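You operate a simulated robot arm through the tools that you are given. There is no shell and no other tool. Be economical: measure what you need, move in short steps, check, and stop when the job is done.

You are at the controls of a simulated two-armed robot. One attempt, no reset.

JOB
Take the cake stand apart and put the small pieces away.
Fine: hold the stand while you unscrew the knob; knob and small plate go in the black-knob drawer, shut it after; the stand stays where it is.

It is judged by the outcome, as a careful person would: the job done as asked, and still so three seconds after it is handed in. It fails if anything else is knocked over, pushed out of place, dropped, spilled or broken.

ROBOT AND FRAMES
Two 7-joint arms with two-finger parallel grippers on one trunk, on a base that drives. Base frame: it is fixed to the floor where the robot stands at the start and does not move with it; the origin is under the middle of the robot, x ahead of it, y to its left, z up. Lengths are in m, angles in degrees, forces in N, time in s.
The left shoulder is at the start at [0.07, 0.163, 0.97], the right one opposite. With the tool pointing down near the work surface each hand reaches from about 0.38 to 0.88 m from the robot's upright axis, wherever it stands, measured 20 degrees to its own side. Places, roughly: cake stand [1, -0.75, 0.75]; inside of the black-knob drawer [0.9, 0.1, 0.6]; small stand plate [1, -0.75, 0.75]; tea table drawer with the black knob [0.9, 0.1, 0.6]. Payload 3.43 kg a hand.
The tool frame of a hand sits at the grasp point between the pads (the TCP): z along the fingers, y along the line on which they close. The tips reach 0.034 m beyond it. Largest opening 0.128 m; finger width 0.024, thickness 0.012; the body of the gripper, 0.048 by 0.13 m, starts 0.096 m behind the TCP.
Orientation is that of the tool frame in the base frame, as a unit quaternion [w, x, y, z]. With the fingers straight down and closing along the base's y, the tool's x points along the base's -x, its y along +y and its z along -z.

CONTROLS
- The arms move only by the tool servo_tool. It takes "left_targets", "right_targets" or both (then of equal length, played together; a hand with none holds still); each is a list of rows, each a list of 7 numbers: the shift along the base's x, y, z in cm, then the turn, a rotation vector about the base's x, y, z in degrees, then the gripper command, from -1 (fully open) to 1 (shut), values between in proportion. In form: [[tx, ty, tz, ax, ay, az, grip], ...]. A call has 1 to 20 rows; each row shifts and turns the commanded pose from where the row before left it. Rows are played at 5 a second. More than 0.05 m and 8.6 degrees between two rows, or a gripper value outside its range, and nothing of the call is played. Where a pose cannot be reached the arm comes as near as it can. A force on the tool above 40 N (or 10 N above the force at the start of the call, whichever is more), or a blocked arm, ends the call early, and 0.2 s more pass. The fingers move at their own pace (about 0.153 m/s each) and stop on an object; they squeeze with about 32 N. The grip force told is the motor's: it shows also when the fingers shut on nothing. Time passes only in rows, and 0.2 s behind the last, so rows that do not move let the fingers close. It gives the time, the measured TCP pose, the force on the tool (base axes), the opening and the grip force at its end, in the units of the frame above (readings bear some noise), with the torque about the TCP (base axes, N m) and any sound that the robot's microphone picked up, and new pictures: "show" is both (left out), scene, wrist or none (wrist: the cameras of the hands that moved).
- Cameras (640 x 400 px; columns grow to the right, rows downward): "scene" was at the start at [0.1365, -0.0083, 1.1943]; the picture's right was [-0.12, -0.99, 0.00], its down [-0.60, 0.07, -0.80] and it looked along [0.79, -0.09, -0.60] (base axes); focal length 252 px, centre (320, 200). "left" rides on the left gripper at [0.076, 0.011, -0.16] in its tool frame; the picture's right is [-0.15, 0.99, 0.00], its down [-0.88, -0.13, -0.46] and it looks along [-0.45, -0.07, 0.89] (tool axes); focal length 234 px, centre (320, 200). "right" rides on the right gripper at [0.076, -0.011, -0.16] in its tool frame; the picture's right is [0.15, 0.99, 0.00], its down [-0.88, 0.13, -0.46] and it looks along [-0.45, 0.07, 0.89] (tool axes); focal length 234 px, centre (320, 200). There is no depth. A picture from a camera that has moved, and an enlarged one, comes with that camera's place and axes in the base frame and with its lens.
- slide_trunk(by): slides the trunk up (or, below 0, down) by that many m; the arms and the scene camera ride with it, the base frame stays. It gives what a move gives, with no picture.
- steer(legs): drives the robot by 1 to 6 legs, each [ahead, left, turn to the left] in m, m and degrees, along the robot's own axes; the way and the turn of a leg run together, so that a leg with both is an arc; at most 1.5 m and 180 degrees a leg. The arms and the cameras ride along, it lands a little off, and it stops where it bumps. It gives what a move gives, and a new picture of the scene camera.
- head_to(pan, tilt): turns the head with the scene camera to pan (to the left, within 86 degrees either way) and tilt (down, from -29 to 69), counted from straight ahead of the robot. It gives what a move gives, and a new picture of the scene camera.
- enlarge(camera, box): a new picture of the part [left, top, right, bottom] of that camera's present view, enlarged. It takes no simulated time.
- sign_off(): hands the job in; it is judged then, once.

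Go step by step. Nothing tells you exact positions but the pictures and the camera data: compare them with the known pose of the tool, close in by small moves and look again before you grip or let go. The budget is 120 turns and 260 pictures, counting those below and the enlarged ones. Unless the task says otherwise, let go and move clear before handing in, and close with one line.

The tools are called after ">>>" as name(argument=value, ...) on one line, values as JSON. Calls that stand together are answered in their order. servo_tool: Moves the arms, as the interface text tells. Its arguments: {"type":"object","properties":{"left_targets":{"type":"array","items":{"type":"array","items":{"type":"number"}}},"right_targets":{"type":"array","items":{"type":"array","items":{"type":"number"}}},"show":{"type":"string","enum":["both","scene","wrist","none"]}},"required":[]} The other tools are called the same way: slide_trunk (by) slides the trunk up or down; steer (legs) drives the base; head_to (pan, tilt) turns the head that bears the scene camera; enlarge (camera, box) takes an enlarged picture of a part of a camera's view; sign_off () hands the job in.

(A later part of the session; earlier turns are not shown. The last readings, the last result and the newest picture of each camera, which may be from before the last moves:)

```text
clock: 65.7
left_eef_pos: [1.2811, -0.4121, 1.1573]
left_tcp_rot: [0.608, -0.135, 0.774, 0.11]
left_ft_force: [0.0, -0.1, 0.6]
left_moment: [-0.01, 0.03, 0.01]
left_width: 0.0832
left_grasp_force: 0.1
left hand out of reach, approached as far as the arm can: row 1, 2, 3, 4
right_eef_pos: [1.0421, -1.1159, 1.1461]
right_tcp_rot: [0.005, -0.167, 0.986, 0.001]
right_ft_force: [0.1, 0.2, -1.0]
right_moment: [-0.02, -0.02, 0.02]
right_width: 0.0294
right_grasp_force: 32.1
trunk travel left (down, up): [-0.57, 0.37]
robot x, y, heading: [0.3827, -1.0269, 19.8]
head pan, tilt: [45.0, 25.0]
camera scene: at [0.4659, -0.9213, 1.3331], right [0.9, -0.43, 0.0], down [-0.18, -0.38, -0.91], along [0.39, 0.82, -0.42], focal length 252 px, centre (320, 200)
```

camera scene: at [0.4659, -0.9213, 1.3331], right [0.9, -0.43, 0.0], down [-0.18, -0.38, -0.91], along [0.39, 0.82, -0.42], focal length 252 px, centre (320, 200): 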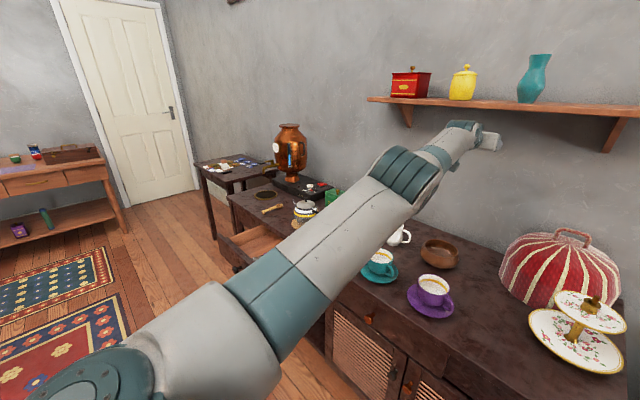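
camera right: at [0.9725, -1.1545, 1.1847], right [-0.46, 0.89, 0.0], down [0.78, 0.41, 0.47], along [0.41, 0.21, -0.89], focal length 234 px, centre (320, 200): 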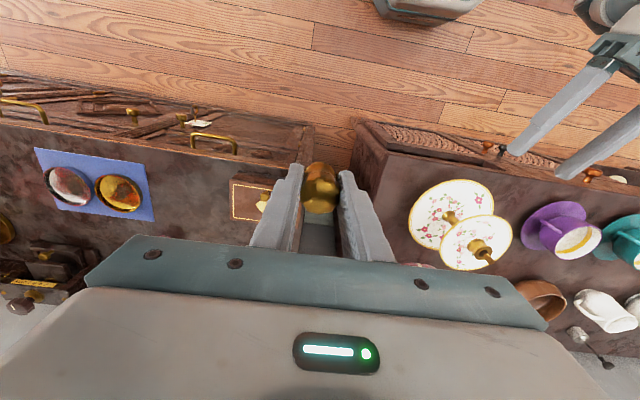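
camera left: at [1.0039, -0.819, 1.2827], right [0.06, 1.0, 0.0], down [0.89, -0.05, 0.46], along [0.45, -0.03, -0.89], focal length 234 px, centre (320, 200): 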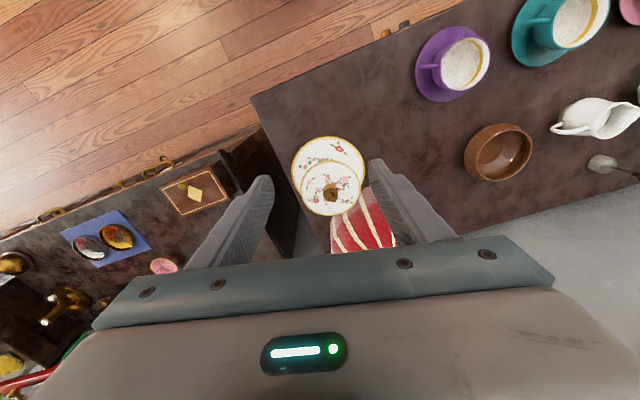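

The commands evidently reset to what is reached, and near a straight elbow large radial steps can't be followed. I'll retract straight towards the shoulder in small, growing steps.

>>> servo_tool(left_targets=[[-0.2, -0.1, -0.02, 0, 0, 0, -0.3], [-0.2, -0.1, -0.02, 0, 0, 0, -0.3], [-0.3, -0.15, -0.02, 0, 0, 0, -0.3], [-0.3, -0.15, -0.02, 0, 0, 0, -0.3], [-0.4, -0.2, -0.03, 0, 0, 0, -0.3], [-0.5, -0.25, -0.03, 0, 0, 0, -0.3], [-0.6, -0.3, -0.04, 0, 0, 0, -0.3], [-0.8, -0.4, -0.05, 0, 0, 0, -0.3], [-1, -0.5, -0.1, 0, 0, 0, -0.3], [-1, -0.5, -0.1, 0, 0, 0, -0.3]], show="scene")

```text
clock: 67.9
left_eef_pos: [1.2815, -0.4101, 1.1572]
left_tcp_rot: [0.609, -0.134, 0.774, 0.109]
left_ft_force: [1.1, -0.2, 0.2]
left_moment: [0.02, 0.01, 0.03]
left_width: 0.0832
left_grasp_force: 0.1
left hand out of reach, approached as far as the arm can: row 2, 4, 5, 6, 7, 8, 9, 10
right_eef_pos: [1.0419, -1.1153, 1.1448]
right_tcp_rot: [0.005, -0.167, 0.986, 0.001]
right_ft_force: [0.1, -0.1, 0.2]
right_moment: [-0.01, 0.04, -0.01]
right_width: 0.0295
right_grasp_force: 32.0
trunk travel left (down, up): [-0.57, 0.37]
robot x, y, heading: [0.3831, -1.0215, 19.9]
head pan, tilt: [45.0, 25.0]
camera scene: at [0.4665, -0.9209, 1.3329], right [0.9, -0.43, 0.0], down [-0.18, -0.38, -0.91], along [0.39, 0.82, -0.42], focal length 252 px, centre (320, 200)
```

scene: 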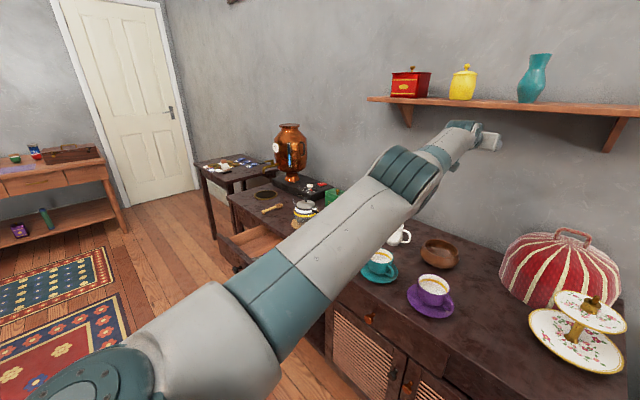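

No retraction: the elbow seems to sit slightly past straight. I'll stretch outward first, so that it passes through straight, and then draw in. There is about 10 cm free to the wall, so I only stretch 2 cm.

>>> servo_tool(left_targets=[[0.9, 0.45, 0.1, 0, 0, 0, -0.3], [0.9, 0.45, 0.1, 0, 0, 0, -0.3], [0, 0, 0, 0, 0, 0, -0.3]], show="none")

>>> servo_tool(left_targets=[[-0.5, -0.25, 0, 0, 0, 0, -0.3], [-1, -0.5, 0, 0, 0, 0, -0.3], [-1.5, -0.7, 0, 0, 0, 0, -0.3], [-2, -1, 0, 0, 0, 0, -0.3], [-2, -1, 0, 0, 0, 0, -0.3]], show="none")

```text
clock: 68.7
left_eef_pos: [1.2827, -0.4117, 1.157]
left_tcp_rot: [0.609, -0.133, 0.774, 0.109]
left_ft_force: [-0.6, -0.2, 0.4]
left_moment: [-0.05, -0.02, 0.03]
left_width: 0.0831
left_grasp_force: 0.0
left hand out of reach, approached as far as the arm can: row 1, 2
right_eef_pos: [1.0421, -1.1154, 1.1463]
right_tcp_rot: [0.005, -0.167, 0.986, 0.001]
right_ft_force: [0.0, 0.2, -0.6]
right_moment: [-0.02, 0.03, 0.01]
right_width: 0.0292
right_grasp_force: 31.9
trunk travel left (down, up): [-0.57, 0.37]
robot x, y, heading: [0.3798, -1.0235, 19.8]
head pan, tilt: [45.0, 25.0]
```

```text
clock: 69.9
left_eef_pos: [1.2817, -0.4159, 1.1674]
left_tcp_rot: [0.608, -0.134, 0.775, 0.109]
left_ft_force: [0.2, 0.0, 0.7]
left_moment: [-0.01, 0.01, 0.01]
left_width: 0.0833
left_grasp_force: 0.1
left hand out of reach, approached as far as the arm can: row 1, 2, 3, 4, 5
right_eef_pos: [1.0427, -1.1156, 1.146]
right_tcp_rot: [0.005, -0.167, 0.986, 0.001]
right_ft_force: [-0.1, -0.1, -0.1]
right_moment: [0.02, 0.01, 0.01]
right_width: 0.029
right_grasp_force: 32.1
trunk travel left (down, up): [-0.57, 0.37]
robot x, y, heading: [0.3806, -1.0249, 19.5]
head pan, tilt: [45.0, 25.0]
```

Still stretched. I'll try a mixed downward-and-in motion (free space below down to about 1.0).

>>> servo_tool(left_targets=[[-0.5, -0.3, -3, 0, 0, 0, -0.3], [-0.5, -0.3, -3, 0, 0, 0, -0.3], [-1, -0.5, -3, 0, 0, 0, -0.3], [-1.5, -0.7, -2, 0, 0, 0, -0.3]], show="scene")

```text
clock: 70.9
left_eef_pos: [1.2948, -0.4173, 1.0619]
left_tcp_rot: [0.607, -0.135, 0.775, 0.11]
left_ft_force: [0.0, 0.8, 0.4]
left_moment: [-0.02, 0.04, 0.02]
left_width: 0.0833
left_grasp_force: 0.1
left hand out of reach, approached as far as the arm can: row 1, 2, 3, 4
right_eef_pos: [1.0432, -1.116, 1.1459]
right_tcp_rot: [0.005, -0.167, 0.986, 0.001]
right_ft_force: [0.2, -0.5, -0.1]
right_moment: [0.0, 0.03, 0.01]
right_width: 0.0291
right_grasp_force: 32.4
trunk travel left (down, up): [-0.57, 0.37]
robot x, y, heading: [0.3778, -1.0218, 19.4]
head pan, tilt: [45.0, 25.0]
camera scene: at [0.467, -0.9207, 1.3329], right [0.9, -0.43, 0.0], down [-0.18, -0.38, -0.91], along [0.39, 0.82, -0.42], focal length 252 px, centre (320, 200)
```

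scene: 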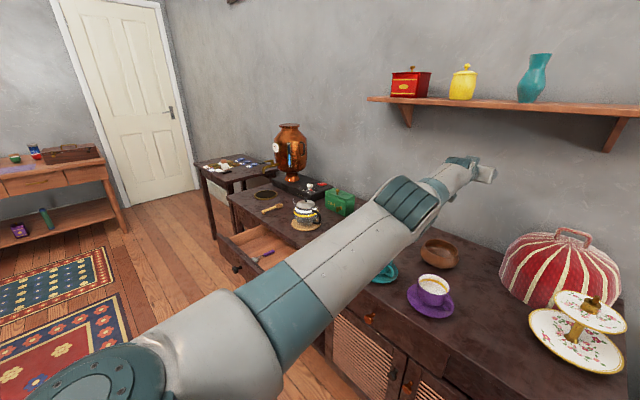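

The elbow sits exactly at its straight stop, where radial motion has no leverage; but turning the tool moves the elbow too. I'll try yawing the hand while drawing in.

>>> servo_tool(left_targets=[[0, 0, 0, 0, 0, -8, -0.3], [0, 0, 0, 0, 0, -8, -0.3], [-0.5, -0.3, 0, 0, 0, -8, -0.3], [-1, -0.5, 0, 0, 0, -8, -0.3], [-1.5, -0.7, 0, 0, 0, 0, -0.3], [-2, -1, 0, 0, 0, 0, -0.3]], show="none")

>>> servo_tool(left_targets=[[0, 0, 0, 0, 0, 8, -0.3], [0, 0, 0, 0, 0, 8, -0.3], [0, 0, 0, 0, 0, 8, -0.3], [0, 0, 0, 0, 0, 8, -0.3], [0, 0, 0, 0, 0, 8, -0.3], [0, 0, 0, 0, 0, 8, -0.3], [-0.5, -0.3, 0, 0, 0, 8, -0.3], [-1, -0.5, 0, 0, 0, 8, -0.3], [-1.5, -0.7, 0, 0, 0, 0, -0.3], [-2, -1, 0, 0, 0, 0, -0.3]], show="scene")

```text
clock: 72.3
left_eef_pos: [1.2317, -0.4638, 1.0449]
left_tcp_rot: [0.617, 0.057, 0.784, -0.041]
left_ft_force: [-0.2, -0.7, 0.2]
left_moment: [-0.01, 0.0, 0.03]
left_width: 0.0836
left_grasp_force: 0.0
left hand out of reach, approached as far as the arm can: row 1, 2, 3, 4
right_eef_pos: [1.0409, -1.1182, 1.147]
right_tcp_rot: [0.007, -0.167, 0.986, 0.001]
right_ft_force: [-1.1, -0.3, 0.2]
right_moment: [0.05, -0.06, 0.01]
right_width: 0.0293
right_grasp_force: 32.0
trunk travel left (down, up): [-0.57, 0.37]
robot x, y, heading: [0.3817, -1.0224, 19.5]
head pan, tilt: [45.0, 25.0]
```

```text
clock: 74.5
left_eef_pos: [1.1857, -0.4884, 1.0439]
left_tcp_rot: [0.545, -0.367, 0.695, 0.292]
left_ft_force: [-0.1, 0.1, 0.4]
left_moment: [0.0, -0.01, 0.02]
left_width: 0.0835
left_grasp_force: 0.1
right_eef_pos: [1.0428, -1.1153, 1.1459]
right_tcp_rot: [0.004, -0.168, 0.986, 0.001]
right_ft_force: [0.1, -0.6, 1.0]
right_moment: [0.01, 0.0, -0.02]
right_width: 0.0293
right_grasp_force: 32.0
trunk travel left (down, up): [-0.57, 0.37]
robot x, y, heading: [0.3792, -1.0217, 19.3]
head pan, tilt: [45.0, 25.0]
camera scene: at [0.4664, -0.9216, 1.3331], right [0.9, -0.43, 0.0], down [-0.18, -0.38, -0.91], along [0.39, 0.82, -0.42], focal length 252 px, centre (320, 200)
```

scene: 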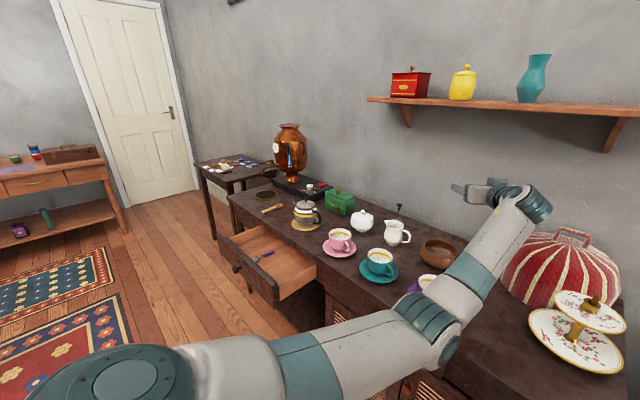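

The elbow has folded and the arm obeys again. I'll retract the hand, high, turning it back to face the stand.

>>> servo_tool(left_targets=[[-2, -1, 0.5, 0, 0, -5, -0.3], [-2.5, -1.5, 0.5, 0, 0, -7, -0.3], [-3, -1.5, 0.5, 0, 0, -8, -0.3], [-3, -2, 0.5, 0, 0, -8, -0.3], [-3, -2, 0, 0, 0, -8, -0.3], [-3, -2, 0, 0, 0, -8, -0.3]], show="scene")

```text
clock: 75.9
left_eef_pos: [1.0194, -0.5902, 1.0658]
left_tcp_rot: [0.614, -0.079, 0.782, 0.067]
left_ft_force: [0.4, -0.3, -0.2]
left_moment: [-0.03, -0.04, 0.01]
left_width: 0.0832
left_grasp_force: 0.1
right_eef_pos: [1.0416, -1.1157, 1.1469]
right_tcp_rot: [0.004, -0.168, 0.986, 0.0]
right_ft_force: [0.5, 0.7, -0.8]
right_moment: [-0.01, -0.03, -0.01]
right_width: 0.0291
right_grasp_force: 32.0
trunk travel left (down, up): [-0.57, 0.37]
robot x, y, heading: [0.3803, -1.0208, 19.8]
head pan, tilt: [45.0, 25.0]
camera scene: at [0.4656, -0.9204, 1.333], right [0.9, -0.43, 0.0], down [-0.18, -0.38, -0.91], along [0.39, 0.82, -0.42], focal length 252 px, centre (320, 200)
```

scene: 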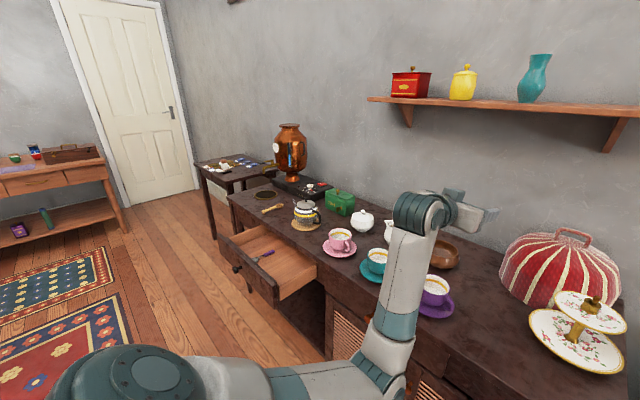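

>>> servo_tool(left_targets=[[-2, -4, -0.5, 0, 0, -2, -0.3], [-2, -4, -0.5, 0, 0, -2, -0.3], [-1.5, -4, -0.5, 0, 0, -2, -0.3], [-1, -4, -0.5, 0, 0, -1, -0.3], [0, -4, -0.5, 0, 0, 0, -0.3], [0, -3, -0.5, 0, 0, 0, -0.3]], show="wrist")

>>> head_to(pan=0, tilt=40)

```text
clock: 77.3
left_eef_pos: [0.9593, -0.8147, 1.0347]
left_tcp_rot: [0.618, -0.033, 0.785, 0.031]
left_ft_force: [0.7, 0.0, 0.2]
left_moment: [0.01, -0.01, 0.03]
left_width: 0.083
left_grasp_force: 0.1
right_eef_pos: [1.0431, -1.1157, 1.1444]
right_tcp_rot: [0.005, -0.167, 0.986, 0.001]
right_ft_force: [0.3, -0.6, -1.1]
right_moment: [0.07, 0.03, 0.0]
right_width: 0.0292
right_grasp_force: 32.1
trunk travel left (down, up): [-0.57, 0.37]
robot x, y, heading: [0.3789, -1.0183, 19.5]
head pan, tilt: [45.0, 25.0]
camera left: at [0.7856, -0.8171, 0.9978], right [-0.05, 0.99, 0.15], down [-0.22, -0.16, 0.96], along [0.97, 0.02, 0.23], focal length 234 px, centre (320, 200)
```

left: 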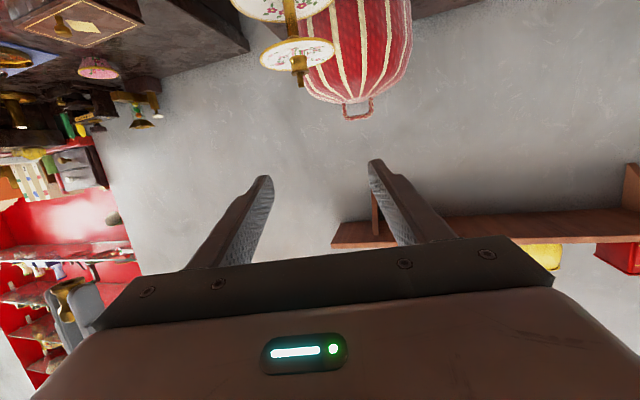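

```text
clock: 78.4
left_eef_pos: [0.9594, -0.8133, 1.0345]
left_tcp_rot: [0.618, -0.031, 0.785, 0.029]
left_ft_force: [-0.1, -0.2, 0.2]
left_moment: [0.0, 0.01, -0.02]
left_width: 0.0833
left_grasp_force: 0.0
right_eef_pos: [1.0418, -1.1154, 1.1467]
right_tcp_rot: [0.005, -0.168, 0.986, 0.0]
right_ft_force: [0.5, 0.0, -0.1]
right_moment: [0.0, -0.02, 0.0]
right_width: 0.0295
right_grasp_force: 32.1
trunk travel left (down, up): [-0.57, 0.37]
robot x, y, heading: [0.3806, -1.0254, 19.3]
head pan, tilt: [0.0, 40.0]
camera scene: at [0.507, -0.9756, 1.3096], right [0.34, -0.94, 0.0], down [-0.61, -0.22, -0.77], along [0.72, 0.26, -0.64], focal length 252 px, centre (320, 200)
```

scene: 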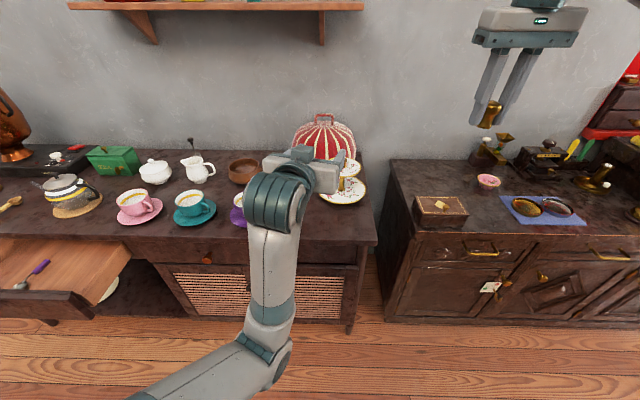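

The stand's axis now reads about [1.19, -0.81]. I'll lower the left hand to the gap height in front of it.

>>> servo_tool(left_targets=[[0, -0.3, -4, 0, 0, 0, -0.3], [0.3, -0.3, -4, 0, 0, 0, -0.3], [0.3, -0.3, -4, 0, 0, 0, -0.3], [0.4, -0.3, -4, 0, 0, 0, -0.3], [0.3, -0.1, -1.6, 0, 0, 0, -0.3]], show="wrist")

>>> enlarge(camera="scene", box=[230, 110, 390, 210])

```text
clock: 79.5
left_eef_pos: [0.9919, -0.8018, 0.9389]
left_tcp_rot: [0.663, -0.017, 0.746, 0.062]
left_ft_force: [1.0, -0.1, 0.2]
left_moment: [-0.04, 0.01, 0.01]
left_width: 0.0829
left_grasp_force: 0.0
right_eef_pos: [1.0421, -1.1167, 1.1455]
right_tcp_rot: [0.004, -0.167, 0.986, 0.0]
right_ft_force: [-0.6, 0.2, -1.2]
right_moment: [0.0, 0.02, 0.01]
right_width: 0.0293
right_grasp_force: 32.2
trunk travel left (down, up): [-0.57, 0.37]
robot x, y, heading: [0.3799, -1.0202, 19.7]
head pan, tilt: [0.0, 40.0]
stopped in row 5 (left hand): the arm was blocked; the commanded pose is now the measured one
camera left: at [0.8233, -0.8043, 0.8824], right [-0.09, 0.97, 0.21], down [-0.33, -0.23, 0.91], along [0.94, 0.01, 0.34], focal length 234 px, centre (320, 200)
```

left: 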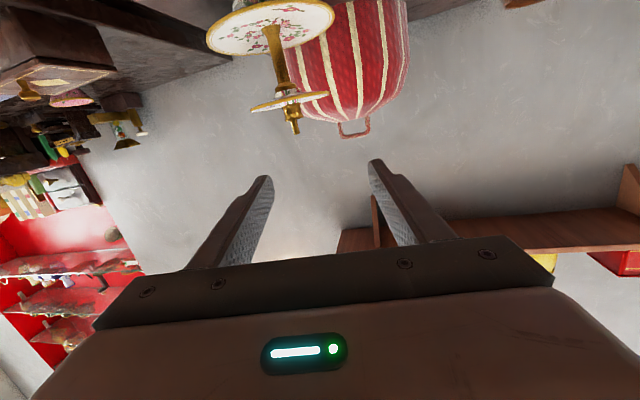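

```text
4.00 times, centred on (310, 160) of scene
camera zoom: at [0.5069, -0.9755, 1.3096], right [0.33, -0.94, 0.0], down [-0.61, -0.22, -0.77], along [0.72, 0.26, -0.64], focal length 1010 px, centre (360, 360)
```

zoom: 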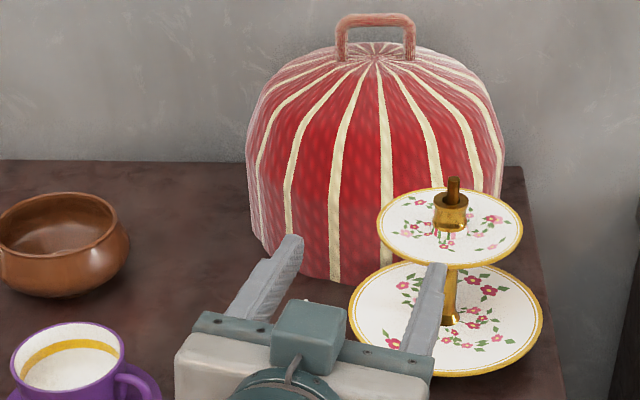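

The arm got blocked, with the pose distorted. I'll see where it touches before going on.

>>> head_to(pan=10, tilt=55)

```text
clock: 80.3
left_eef_pos: [0.9925, -0.8017, 0.9391]
left_tcp_rot: [0.663, -0.018, 0.746, 0.062]
left_ft_force: [-0.3, -0.5, 0.6]
left_moment: [0.01, -0.03, 0.01]
left_width: 0.0831
left_grasp_force: 0.0
right_eef_pos: [1.0437, -1.1168, 1.1456]
right_tcp_rot: [0.005, -0.168, 0.986, 0.001]
right_ft_force: [-0.4, -0.1, -0.8]
right_moment: [0.03, 0.02, -0.01]
right_width: 0.0289
right_grasp_force: 31.9
trunk travel left (down, up): [-0.57, 0.37]
robot x, y, heading: [0.3822, -1.0199, 19.5]
head pan, tilt: [10.0, 55.0]
camera scene: at [0.4898, -0.9686, 1.289], right [0.49, -0.87, 0.0], down [-0.71, -0.4, -0.57], along [0.5, 0.28, -0.82], focal length 252 px, centre (320, 200)
```

scene: 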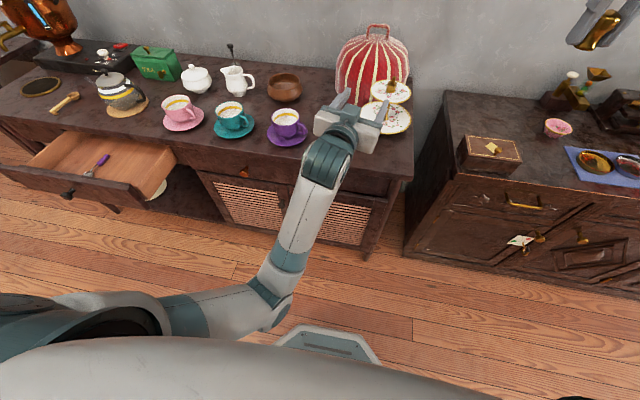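

The left elbow has swung to an awkward low, inward position. The right arm is in good shape, so I'll do the rest with it from above, including setting the stand back. First I lift the left hand out of the way.

>>> servo_tool(left_targets=[[-0.3, 0, 3, 0, 0, 0, -0.3], [-0.5, 0, 4, 0, 0, 0, -0.3], [-1.5, 0, 3, 0, 0, 0, -0.3], [-2, 1, 1, 0, 0, 0, -0.3], [-3, 2, 1, 0, 0, 0, -0.3], [-3, 2, 1, 0, 0, 0, -0.3]], show="scene")

```text
clock: 81.7
left_eef_pos: [0.9101, -0.7539, 1.0726]
left_tcp_rot: [0.663, -0.019, 0.745, 0.062]
left_ft_force: [-0.6, 1.0, 0.1]
left_moment: [-0.04, -0.03, 0.0]
left_width: 0.0832
left_grasp_force: 0.1
left hand out of reach, approached as far as the arm can: row 6
right_eef_pos: [1.0438, -1.1156, 1.1458]
right_tcp_rot: [0.005, -0.168, 0.986, 0.001]
right_ft_force: [-0.4, 0.6, 0.0]
right_moment: [0.03, 0.07, 0.02]
right_width: 0.0293
right_grasp_force: 32.2
trunk travel left (down, up): [-0.57, 0.37]
robot x, y, heading: [0.3824, -1.0163, 19.7]
head pan, tilt: [10.0, 55.0]
camera scene: at [0.4902, -0.9684, 1.2888], right [0.49, -0.87, 0.0], down [-0.71, -0.4, -0.57], along [0.5, 0.28, -0.82], focal length 252 px, centre (320, 200)
```

scene: 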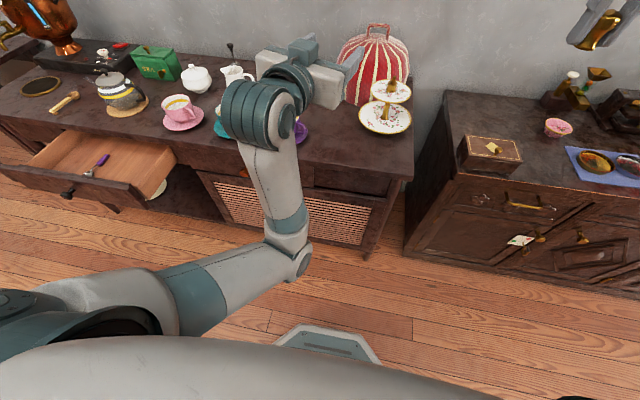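

I'll shift the left hand further to my left, still high, so it leaves room for the right arm.

>>> servo_tool(left_targets=[[-1, 3, 0.5, 0, 0, 2, -0.3], [-1, 3, 0.5, 0, 0, 3, -0.3], [-1, 3, 0.5, 0, 0, 3, -0.3], [-1, 3, 0.5, 0, 0, 3, -0.3], [-1, 3, 0, 0, 0, 3, -0.3], [-1, 3, 0, 0, 0, 3, -0.3]], show="scene")

```text
clock: 83.1
left_eef_pos: [0.871, -0.5703, 1.0912]
left_tcp_rot: [0.646, -0.127, 0.736, 0.159]
left_ft_force: [0.1, -0.5, -0.3]
left_moment: [0.02, -0.02, -0.04]
left_width: 0.0833
left_grasp_force: 0.0
left hand out of reach, approached as far as the arm can: row 1, 2, 3
right_eef_pos: [1.0425, -1.1147, 1.1465]
right_tcp_rot: [0.005, -0.167, 0.986, 0.0]
right_ft_force: [0.6, 0.6, 0.1]
right_moment: [0.01, -0.03, -0.02]
right_width: 0.0293
right_grasp_force: 32.2
trunk travel left (down, up): [-0.57, 0.37]
robot x, y, heading: [0.3794, -1.021, 19.7]
head pan, tilt: [10.0, 55.0]
camera scene: at [0.4893, -0.9677, 1.289], right [0.49, -0.87, 0.0], down [-0.71, -0.4, -0.57], along [0.5, 0.28, -0.82], focal length 252 px, centre (320, 200)
```

scene: 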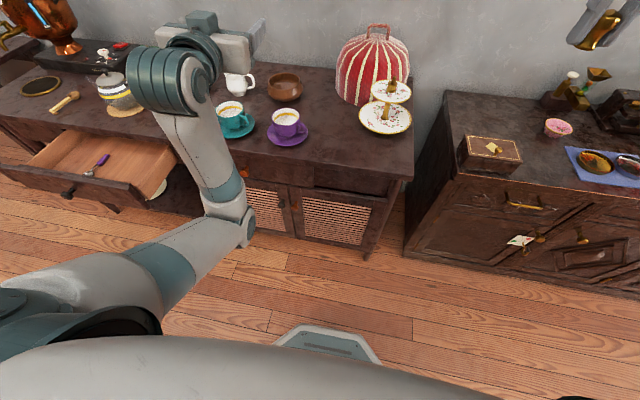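

The left hand is parked at my left. Now I back off and drive left to the open drawer with the knob in the right hand.

>>> steer(legs=[[-0.2, 0, 0], [0, 1.08, 0], [0.05, 0, 0]])

>>> head_to(pan=-15, tilt=50)

```text
clock: 90.3
left_eef_pos: [0.3768, 0.3939, 1.0905]
left_tcp_rot: [0.646, -0.124, 0.737, 0.157]
left_ft_force: [0.4, 0.0, -0.5]
left_moment: [0.0, 0.01, -0.03]
left_width: 0.083
left_grasp_force: 0.0
right_eef_pos: [0.5449, -0.1525, 1.1447]
right_tcp_rot: [0.004, -0.163, 0.987, 0.0]
right_ft_force: [0.0, 0.1, -0.3]
right_moment: [-0.02, 0.03, 0.01]
right_width: 0.0292
right_grasp_force: 32.1
trunk travel left (down, up): [-0.57, 0.37]
robot x, y, heading: [-0.1186, -0.0528, 18.9]
head pan, tilt: [10.0, 55.0]
camera scene: at [-0.0085, 0.0003, 1.2889], right [0.48, -0.87, 0.0], down [-0.72, -0.4, -0.57], along [0.5, 0.28, -0.82], focal length 252 px, centre (320, 200)
```

scene: 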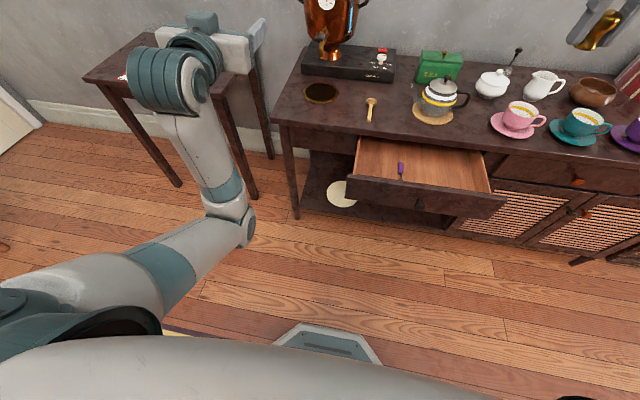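

```text
clock: 91.2
left_eef_pos: [0.3757, 0.3934, 1.0915]
left_tcp_rot: [0.647, -0.124, 0.736, 0.157]
left_ft_force: [-0.1, 0.5, 0.2]
left_moment: [0.03, 0.0, 0.0]
left_width: 0.0832
left_grasp_force: 0.1
right_eef_pos: [0.5423, -0.1531, 1.1464]
right_tcp_rot: [0.005, -0.163, 0.987, 0.001]
right_ft_force: [-1.0, 0.3, 0.8]
right_moment: [0.0, 0.01, 0.03]
right_width: 0.0291
right_grasp_force: 31.9
trunk travel left (down, up): [-0.57, 0.37]
robot x, y, heading: [-0.1187, -0.0536, 19.0]
head pan, tilt: [-15.0, 50.0]
camera scene: at [0.004, -0.0297, 1.2955], right [0.07, -1.0, 0.0], down [-0.76, -0.05, -0.64], along [0.64, 0.05, -0.77], focal length 252 px, centre (320, 200)
```

scene: 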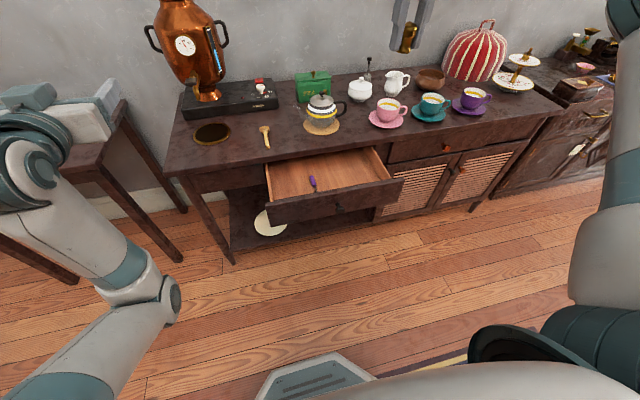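

>>> enlarge(camera="scene", box=[250, 135, 410, 235])

>>> slide_trunk(by=-0.12)

```text
4.00 times, centred on (330, 185) of scene
camera zoom: at [0.004, -0.0297, 1.2955], right [0.07, -1.0, 0.0], down [-0.76, -0.05, -0.64], along [0.64, 0.05, -0.77], focal length 1010 px, centre (280, 260)
```

zoom: 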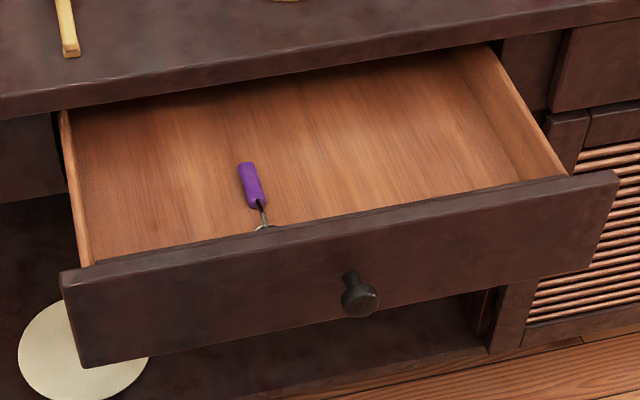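

```text
clock: 92.7
left_eef_pos: [0.3761, 0.3935, 0.9722]
left_tcp_rot: [0.647, -0.124, 0.736, 0.156]
left_ft_force: [-0.1, -1.1, -0.1]
left_moment: [-0.01, 0.02, 0.01]
left_width: 0.0834
left_grasp_force: 0.0
right_eef_pos: [0.5427, -0.1532, 1.0256]
right_tcp_rot: [0.005, -0.163, 0.987, 0.001]
right_ft_force: [-0.7, 0.4, -0.2]
right_moment: [0.02, 0.0, -0.02]
right_width: 0.0292
right_grasp_force: 31.7
trunk travel left (down, up): [-0.45, 0.49]
robot x, y, heading: [-0.1197, -0.0498, 18.7]
head pan, tilt: [-15.0, 50.0]
```

Drawer interior spans s≈0.39 m wide with a spoon lying in the middle-left; the free area right of it will take the plate, and the knob can stand left of the spoon at about [0.586, 0.097]. I bring the knob over that spot.

>>> servo_tool(right_targets=[[0.6, 3.6, -1, 0, 0, 0, 1], [0.6, 3.6, -2, 0, 0, 0, 1], [0.6, 3.6, -2, 0, 0, 0, 1], [0.6, 3.6, -3, 0, 0, 0, 1], [0.6, 3.6, -3, 0, 0, 0, 1], [0.6, 3.5, -3, 0, 0, 0, 1], [0.7, 3.5, -3, 0, 0, 0, 1], [0, 0, -4, 0, 0, 0, 1], [0, 0, 0, 0, 0, 0, 1]])

```text
clock: 94.7
left_eef_pos: [0.3759, 0.3942, 0.9717]
left_tcp_rot: [0.647, -0.123, 0.736, 0.156]
left_ft_force: [-0.2, 0.5, 1.3]
left_moment: [-0.03, 0.0, -0.03]
left_width: 0.083
left_grasp_force: 0.1
right_eef_pos: [0.5852, 0.0978, 0.8198]
right_tcp_rot: [0.005, -0.164, 0.987, 0.0]
right_ft_force: [-0.3, -0.1, -1.4]
right_moment: [-0.01, 0.01, 0.02]
right_width: 0.0292
right_grasp_force: 32.0
trunk travel left (down, up): [-0.45, 0.49]
robot x, y, heading: [-0.1194, -0.0553, 18.9]
head pan, tilt: [-15.0, 50.0]
camera scene: at [0.0038, -0.0292, 1.1755], right [0.07, -1.0, 0.0], down [-0.76, -0.05, -0.64], along [0.64, 0.04, -0.77], focal length 252 px, centre (320, 200)
camera right: at [0.5157, 0.0617, 0.9781], right [-0.46, 0.89, 0.0], down [0.79, 0.41, 0.47], along [0.41, 0.21, -0.89], focal length 234 px, centre (320, 200)
```

scene: 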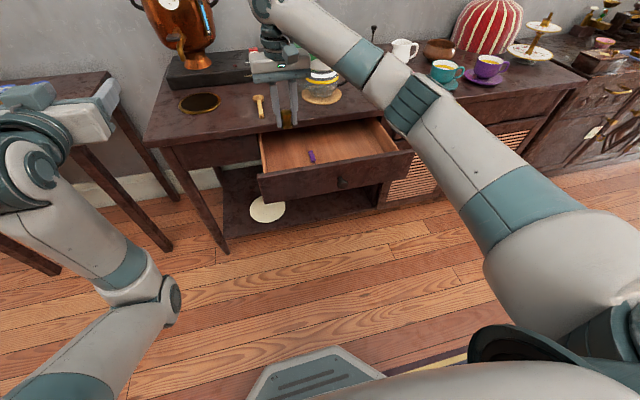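
right: 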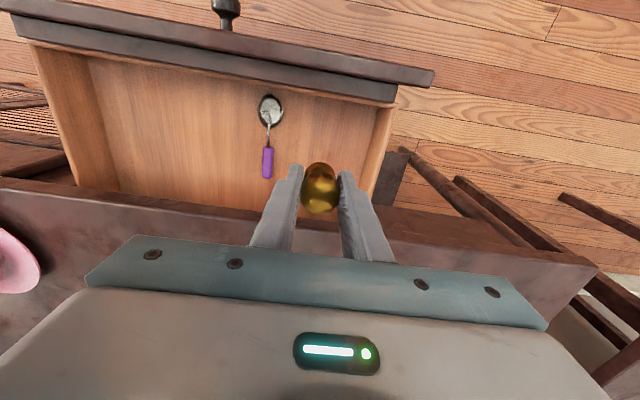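

The wrist view shows the spot below the knob is free, between the spoon and the drawer's left wall. I'll descend, then go slowly to contact.

>>> servo_tool(right_targets=[[-0.2, -0.1, -4, 0, 0, 0, 1], [0, 0, -4, 0, 0, 0, 1], [0, 0, -3, 0, 0, 0, 1], [0, 0, -1, 0, 0, 0, 1], [0, 0, 0, 0, 0, 0, 1]], show="wrist")

>>> enlarge(camera="scene", box=[230, 90, 390, 210])

```text
clock: 95.9
left_eef_pos: [0.3768, 0.3929, 0.9719]
left_tcp_rot: [0.647, -0.124, 0.736, 0.156]
left_ft_force: [-0.1, 0.0, -0.4]
left_moment: [0.02, 0.0, 0.0]
left_width: 0.083
left_grasp_force: 0.1
right_eef_pos: [0.5827, 0.0959, 0.697]
right_tcp_rot: [0.005, -0.163, 0.987, 0.0]
right_ft_force: [1.2, 0.0, -0.3]
right_moment: [0.02, 0.04, -0.02]
right_width: 0.0293
right_grasp_force: 32.3
trunk travel left (down, up): [-0.45, 0.49]
robot x, y, heading: [-0.12, -0.0564, 19.0]
head pan, tilt: [-15.0, 50.0]
camera right: at [0.5117, 0.0596, 0.8546], right [-0.46, 0.89, 0.0], down [0.79, 0.41, 0.46], along [0.41, 0.21, -0.89], focal length 234 px, centre (320, 200)
```

right: 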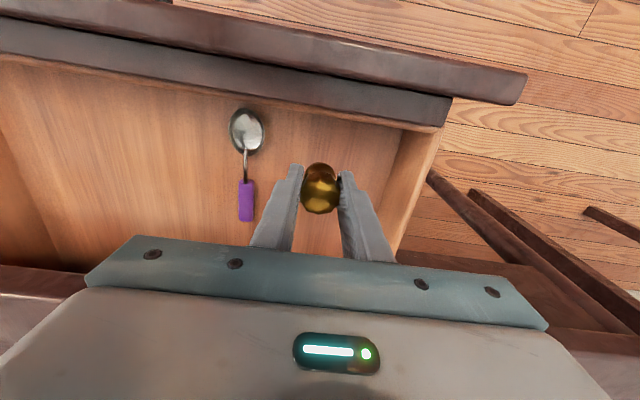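

```text
3.33 times, centred on (310, 150) of scene
camera zoom: at [0.0043, -0.0296, 1.1754], right [0.07, -1.0, 0.0], down [-0.76, -0.05, -0.64], along [0.64, 0.04, -0.77], focal length 841 px, centre (353, 367)
```

zoom: 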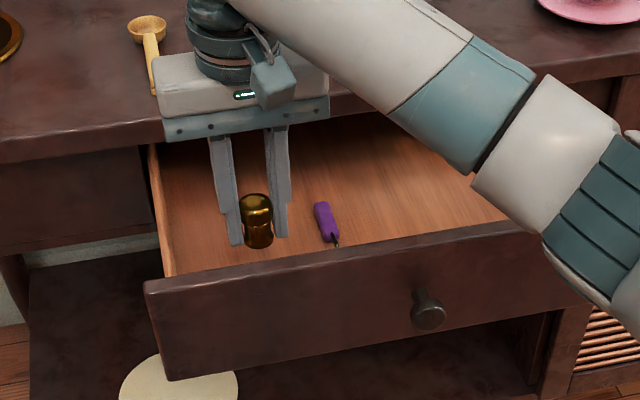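

>>> servo_tool(right_targets=[[0, 0, -0.6, 0, 0, 0, 1], [0, 0, -0.6, 0, 0, 0, 1], [0, 0, -0.5, 0, 0, 0, 1], [0, 0, -0.4, 0, 0, 0, 1], [0, 0, -0.3, 0, 0, 0, 1]], show="none")

>>> enlarge(camera="scene", box=[250, 120, 330, 170])

```text
clock: 97.1
left_eef_pos: [0.3764, 0.3935, 0.9727]
left_tcp_rot: [0.647, -0.124, 0.736, 0.157]
left_ft_force: [-0.2, 0.3, -0.1]
left_moment: [-0.01, -0.01, -0.05]
left_width: 0.083
left_grasp_force: 0.0
right_eef_pos: [0.5837, 0.0963, 0.6703]
right_tcp_rot: [0.006, -0.163, 0.987, 0.001]
right_ft_force: [-0.8, -0.8, -0.8]
right_moment: [-0.01, 0.01, -0.01]
right_width: 0.0289
right_grasp_force: 32.0
trunk travel left (down, up): [-0.45, 0.49]
robot x, y, heading: [-0.1222, -0.0536, 19.2]
head pan, tilt: [-15.0, 50.0]
```

```text
8.00 times, centred on (290, 145) of scene
camera zoom: at [0.0043, -0.0295, 1.1755], right [0.07, -1.0, 0.0], down [-0.76, -0.05, -0.64], along [0.64, 0.04, -0.77], focal length 2019 px, centre (560, 640)
```

zoom: 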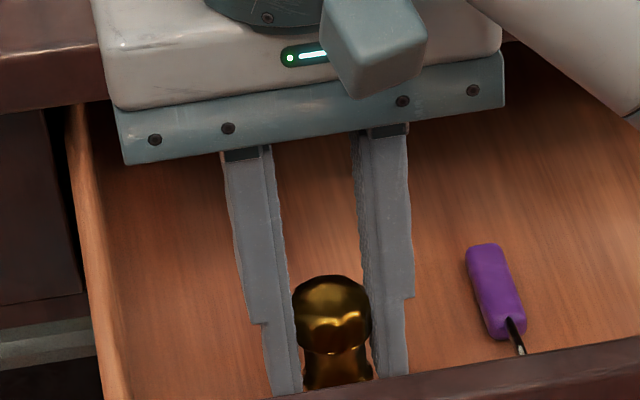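

No contact yet; continuing down in small steps.

>>> servo_tool(right_targets=[[0, 0, -0.4, 0, 0, 0, 1], [0, 0, -0.3, 0, 0, 0, 1], [0, 0, -0.3, 0, 0, 0, 1]], show="none")

>>> servo_tool(right_targets=[[0, 0, -0.3, 0, 0, 0, 1], [0, 0, -0.3, 0, 0, 0, 1]], show="none")

```text
clock: 97.9
left_eef_pos: [0.3779, 0.3936, 0.9708]
left_tcp_rot: [0.647, -0.124, 0.736, 0.156]
left_ft_force: [-0.7, 0.0, 0.0]
left_moment: [0.01, -0.03, 0.04]
left_width: 0.0832
left_grasp_force: 0.1
right_eef_pos: [0.5829, 0.0947, 0.6619]
right_tcp_rot: [0.005, -0.163, 0.987, 0.001]
right_ft_force: [-1.1, 0.4, 0.1]
right_moment: [-0.01, 0.0, -0.03]
right_width: 0.0294
right_grasp_force: 32.0
trunk travel left (down, up): [-0.45, 0.49]
robot x, y, heading: [-0.1193, -0.0538, 19.0]
head pan, tilt: [-15.0, 50.0]
```

```text
clock: 98.5
left_eef_pos: [0.3771, 0.394, 0.9717]
left_tcp_rot: [0.647, -0.124, 0.736, 0.157]
left_ft_force: [0.3, 0.1, -0.3]
left_moment: [-0.01, 0.03, -0.04]
left_width: 0.0832
left_grasp_force: 0.0
right_eef_pos: [0.5831, 0.0957, 0.6563]
right_tcp_rot: [0.005, -0.162, 0.987, 0.0]
right_ft_force: [0.4, 0.1, -0.3]
right_moment: [-0.01, -0.02, -0.01]
right_width: 0.0292
right_grasp_force: 31.4
trunk travel left (down, up): [-0.45, 0.49]
robot x, y, heading: [-0.1236, -0.0533, 19.0]
head pan, tilt: [-15.0, 50.0]
```

>>> servo_tool(right_targets=[[0, 0, -0.2, 0, 0, 0, 1], [0, 0, -0.2, 0, 0, 0, 1], [0, 0, -0.2, 0, 0, 0, 1], [0, 0, -0.2, 0, 0, 0, 1]], show="wrist")

```text
clock: 99.5
left_eef_pos: [0.3767, 0.3941, 0.9722]
left_tcp_rot: [0.646, -0.124, 0.736, 0.157]
left_ft_force: [0.1, 0.5, 0.6]
left_moment: [-0.02, -0.01, 0.0]
left_width: 0.083
left_grasp_force: 0.1
right_eef_pos: [0.5842, 0.0964, 0.6477]
right_tcp_rot: [0.005, -0.163, 0.987, 0.0]
right_ft_force: [-0.7, -0.6, 0.1]
right_moment: [-0.03, 0.02, 0.03]
right_width: 0.0295
right_grasp_force: 32.3
trunk travel left (down, up): [-0.45, 0.49]
robot x, y, heading: [-0.1215, -0.0526, 19.0]
head pan, tilt: [-15.0, 50.0]
camera right: at [0.5138, 0.0602, 0.8066], right [-0.46, 0.89, 0.0], down [0.79, 0.41, 0.46], along [0.41, 0.21, -0.89], focal length 234 px, centre (320, 200)
```

right: 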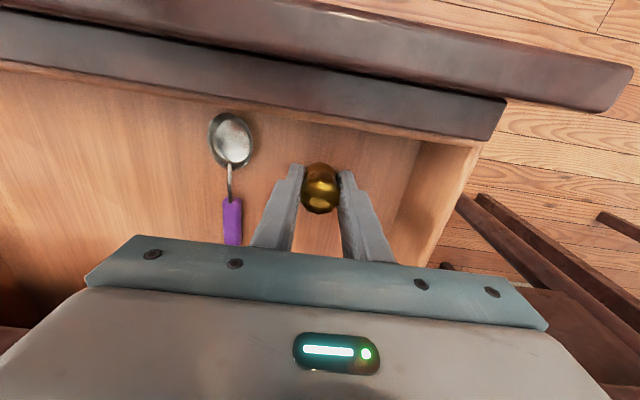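

>>> servo_tool(right_targets=[[0, 0, -0.2, 0, 0, 0, 1], [0, 0, -0.2, 0, 0, 0, 1], [0, 0, -0.2, 0, 0, 0, 1]], show="none")

>>> servo_tool(right_targets=[[0, 0, -0.2, 0, 0, 0, 1], [0, 0, -0.2, 0, 0, 0, 1]], show="none")

```text
clock: 100.3
left_eef_pos: [0.3755, 0.3933, 0.9737]
left_tcp_rot: [0.648, -0.124, 0.735, 0.157]
left_ft_force: [0.1, 0.8, 0.1]
left_moment: [0.01, 0.01, 0.01]
left_width: 0.0832
left_grasp_force: 0.1
right_eef_pos: [0.5839, 0.0967, 0.646]
right_tcp_rot: [0.008, -0.162, 0.987, 0.001]
right_ft_force: [1.1, -1.2, 18.6]
right_moment: [-0.12, 0.08, 0.0]
right_width: 0.0295
right_grasp_force: 31.9
trunk travel left (down, up): [-0.45, 0.49]
robot x, y, heading: [-0.1204, -0.055, 19.4]
head pan, tilt: [-15.0, 50.0]
```

```text
clock: 100.9
left_eef_pos: [0.3764, 0.393, 0.9718]
left_tcp_rot: [0.647, -0.124, 0.736, 0.157]
left_ft_force: [0.3, 0.2, -0.4]
left_moment: [0.02, 0.0, -0.01]
left_width: 0.0834
left_grasp_force: 0.1
right_eef_pos: [0.5859, 0.0963, 0.6453]
right_tcp_rot: [0.01, -0.162, 0.987, 0.002]
right_ft_force: [1.3, -0.7, 19.2]
right_moment: [-0.09, 0.11, 0.05]
right_width: 0.029
right_grasp_force: 31.8
trunk travel left (down, up): [-0.45, 0.49]
robot x, y, heading: [-0.1191, -0.0538, 19.0]
head pan, tilt: [-15.0, 50.0]
stopped in row 2 (right hand): the force on the tool passed its limit at 42 N (the readings are from after the stop); the commanded pose is now the measured one
```

Contact: the knob stands on the drawer floor. I'll relieve the load, open gently and rise.

>>> servo_tool(right_targets=[[0, 0, 0.15, 0, 0, 0, 1], [0, 0, 0, 0, 0, 0, 0.45], [0, 0, 0, 0, 0, 0, 0.2], [0, 0, 0, 0, 0, 0, 0.2], [0, 0, 2, 0, 0, 0, 0.2], [0, 0, 4, 0, 0, 0, 0.2], [0, 0, 4, 0, 0, 0, 0.2], [0, 0, 4, 0, 0, 0, 0.2]], show="wrist")

```text
clock: 102.7
left_eef_pos: [0.3747, 0.3943, 0.9719]
left_tcp_rot: [0.646, -0.124, 0.736, 0.158]
left_ft_force: [-0.8, 1.2, 0.6]
left_moment: [0.04, -0.01, 0.01]
left_width: 0.0832
left_grasp_force: 0.0
right_eef_pos: [0.585, 0.0962, 0.7846]
right_tcp_rot: [0.008, -0.162, 0.987, 0.002]
right_ft_force: [-0.4, 0.5, -0.6]
right_moment: [0.04, 0.01, -0.01]
right_width: 0.0511
right_grasp_force: 0.0
trunk travel left (down, up): [-0.45, 0.49]
robot x, y, heading: [-0.1191, -0.0527, 18.8]
head pan, tilt: [-15.0, 50.0]
camera right: at [0.5143, 0.0588, 0.9421], right [-0.46, 0.89, 0.0], down [0.79, 0.4, 0.47], along [0.42, 0.21, -0.88], focal length 234 px, centre (320, 200)
```

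right: 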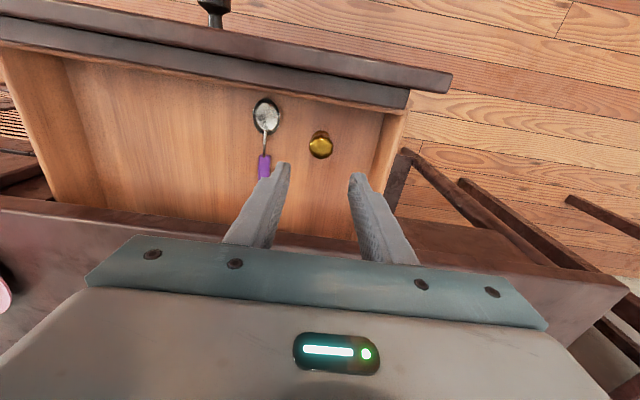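

The knob stands in the drawer beside the spoon. I raise the hand to travel height and drive back to the cake stand.

>>> servo_tool(right_targets=[[0, 0, 4.5, 0, 0, 0, 0.2], [0, 0, 4.5, 0, 0, 0, 0.2], [-0.6, -3.4, 3, 0, 0, 0, 0], [-0.6, -3.4, 3, 0, 0, 0, 0], [-0.6, -3.4, 3, 0, 0, 0, 0], [-0.6, -3.4, 3, 0, 0, 0, 0], [-0.6, -3.4, 3, 0, 0, 0, 0], [-0.6, -3.4, 0, 0, 0, 0, 0], [-0.6, -3.4, 0, 0, 0, 0, 0]], show="none")

>>> steer(legs=[[-0.04, 0, 0], [0, -1.02, 0], [0.22, 0, 0]])

>>> head_to(pan=-5, tilt=36)

```text
clock: 104.7
left_eef_pos: [0.3754, 0.3933, 0.9725]
left_tcp_rot: [0.647, -0.123, 0.736, 0.157]
left_ft_force: [0.1, 0.6, 0.3]
left_moment: [0.01, 0.01, 0.03]
left_width: 0.0829
left_grasp_force: 0.1
right_eef_pos: [0.5432, -0.1411, 1.0258]
right_tcp_rot: [0.008, -0.164, 0.986, 0.003]
right_ft_force: [0.3, 0.0, -0.1]
right_moment: [0.03, 0.01, 0.0]
right_width: 0.0635
right_grasp_force: 0.0
trunk travel left (down, up): [-0.45, 0.49]
robot x, y, heading: [-0.118, -0.0531, 19.3]
head pan, tilt: [-15.0, 50.0]
```

```text
clock: 111.8
left_eef_pos: [0.8791, -0.5131, 0.9713]
left_tcp_rot: [0.645, -0.13, 0.735, 0.162]
left_ft_force: [-0.5, 0.0, 0.1]
left_moment: [0.0, -0.01, -0.01]
left_width: 0.0831
left_grasp_force: 0.0
right_eef_pos: [1.055, -1.0442, 1.024]
right_tcp_rot: [0.008, -0.171, 0.985, 0.002]
right_ft_force: [0.4, 0.6, -1.0]
right_moment: [0.03, 0.03, -0.02]
right_width: 0.064
right_grasp_force: 0.0
trunk travel left (down, up): [-0.45, 0.49]
robot x, y, heading: [0.3891, -0.9693, 20.0]
head pan, tilt: [-15.0, 50.0]
camera scene: at [0.5142, -0.9424, 1.1753], right [0.09, -1.0, 0.0], down [-0.76, -0.07, -0.64], along [0.64, 0.06, -0.77], focal length 252 px, centre (320, 200)
```

scene: 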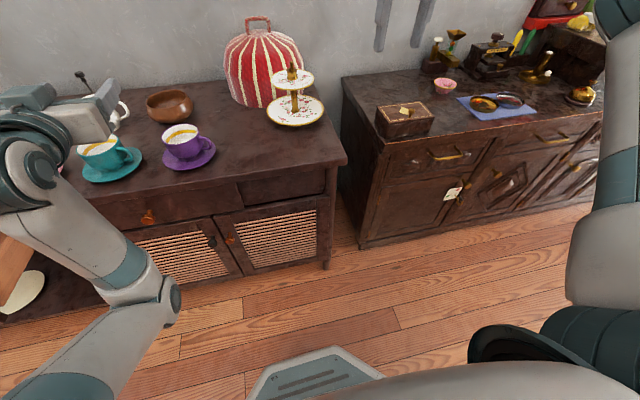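

```text
clock: 112.6
left_eef_pos: [0.8781, -0.5132, 0.9716]
left_tcp_rot: [0.646, -0.13, 0.735, 0.162]
left_ft_force: [-0.5, 1.4, 0.4]
left_moment: [-0.01, -0.03, -0.01]
left_width: 0.0833
left_grasp_force: 0.0
right_eef_pos: [1.0538, -1.0443, 1.0253]
right_tcp_rot: [0.008, -0.171, 0.985, 0.001]
right_ft_force: [-0.1, 0.5, -0.1]
right_moment: [0.06, 0.02, 0.02]
right_width: 0.0639
right_grasp_force: 0.1
trunk travel left (down, up): [-0.45, 0.49]
robot x, y, heading: [0.3907, -0.969, 19.9]
head pan, tilt: [-5.0, 36.0]
camera scene: at [0.521, -0.9269, 1.1956], right [0.26, -0.97, 0.0], down [-0.57, -0.15, -0.81], along [0.78, 0.21, -0.59], focal length 252 px, centre (320, 200)
```

scene: 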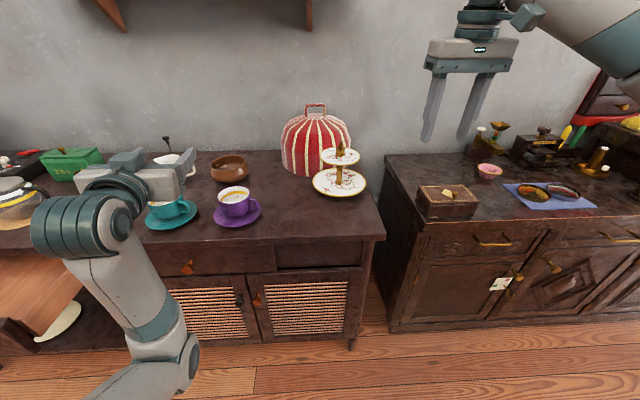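

>>> enlarge(camera="scene", box=[270, 120, 390, 210])

```text
4.44 times, centred on (330, 165) of scene
camera zoom: at [0.521, -0.9269, 1.1956], right [0.26, -0.97, 0.0], down [-0.57, -0.15, -0.81], along [0.78, 0.21, -0.59], focal length 1122 px, centre (276, 356)
```

zoom: 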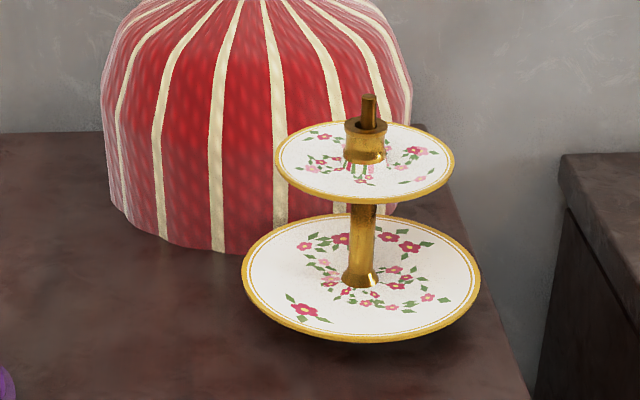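

The stand's axis is at about [1.192, -0.809], the rod's top at 0.907. I bring the right hand above it in two checked stages.

>>> servo_tool(right_targets=[[2, 3.3, -0.3, 0, 0, 0, 0], [2, 3.3, -0.3, 0, 0, 0, 0], [2, 3.3, -0.3, 0, 0, 0, 0], [2, 3.3, -0.3, 0, 0, 0, 0]], show="none")

>>> servo_tool(right_targets=[[2, 3.4, -0.3, 0, 0, 0, 0], [2, 3.4, -0.3, 0, 0, 0, 0], [1.8, 3.5, -0.3, 0, 0, 0, 0], [0, 0, 0, 0, 0, 0, 0]], show="wrist")

```text
clock: 113.6
left_eef_pos: [0.8783, -0.5123, 0.9706]
left_tcp_rot: [0.645, -0.13, 0.735, 0.161]
left_ft_force: [-0.4, 0.0, -0.5]
left_moment: [0.06, 0.01, 0.0]
left_width: 0.0832
left_grasp_force: 0.0
right_eef_pos: [1.1355, -0.9113, 1.0104]
right_tcp_rot: [0.007, -0.171, 0.985, 0.002]
right_ft_force: [0.1, -0.6, -0.6]
right_moment: [-0.03, -0.01, -0.01]
right_width: 0.0641
right_grasp_force: 0.1
trunk travel left (down, up): [-0.45, 0.49]
robot x, y, heading: [0.3915, -0.9657, 20.1]
head pan, tilt: [-5.0, 36.0]
```

```text
clock: 114.6
left_eef_pos: [0.8788, -0.5133, 0.9712]
left_tcp_rot: [0.645, -0.131, 0.735, 0.162]
left_ft_force: [-0.6, 0.0, -0.2]
left_moment: [0.0, -0.01, -0.07]
left_width: 0.0831
left_grasp_force: 0.1
right_eef_pos: [1.1767, -0.8341, 1.0041]
right_tcp_rot: [0.008, -0.172, 0.985, 0.0]
right_ft_force: [-1.6, 0.8, 0.0]
right_moment: [-0.03, -0.05, 0.01]
right_width: 0.0637
right_grasp_force: 0.0
right hand out of reach, approached as far as the arm can: row 3
trunk travel left (down, up): [-0.45, 0.49]
robot x, y, heading: [0.389, -0.971, 20.0]
head pan, tilt: [-5.0, 36.0]
camera right: at [1.1065, -0.8709, 1.1617], right [-0.47, 0.88, 0.0], down [0.78, 0.42, 0.47], along [0.42, 0.22, -0.88], focal length 234 px, centre (320, 200)
```

right: 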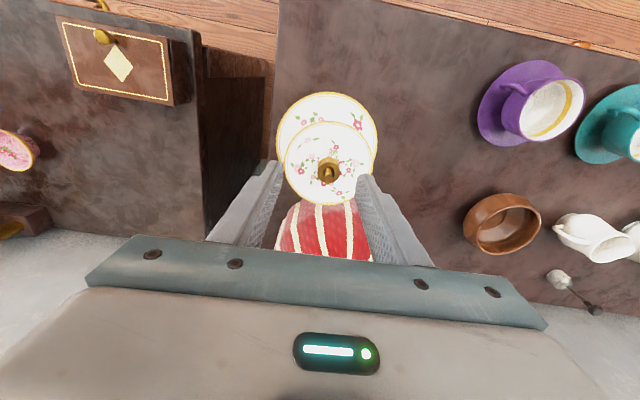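

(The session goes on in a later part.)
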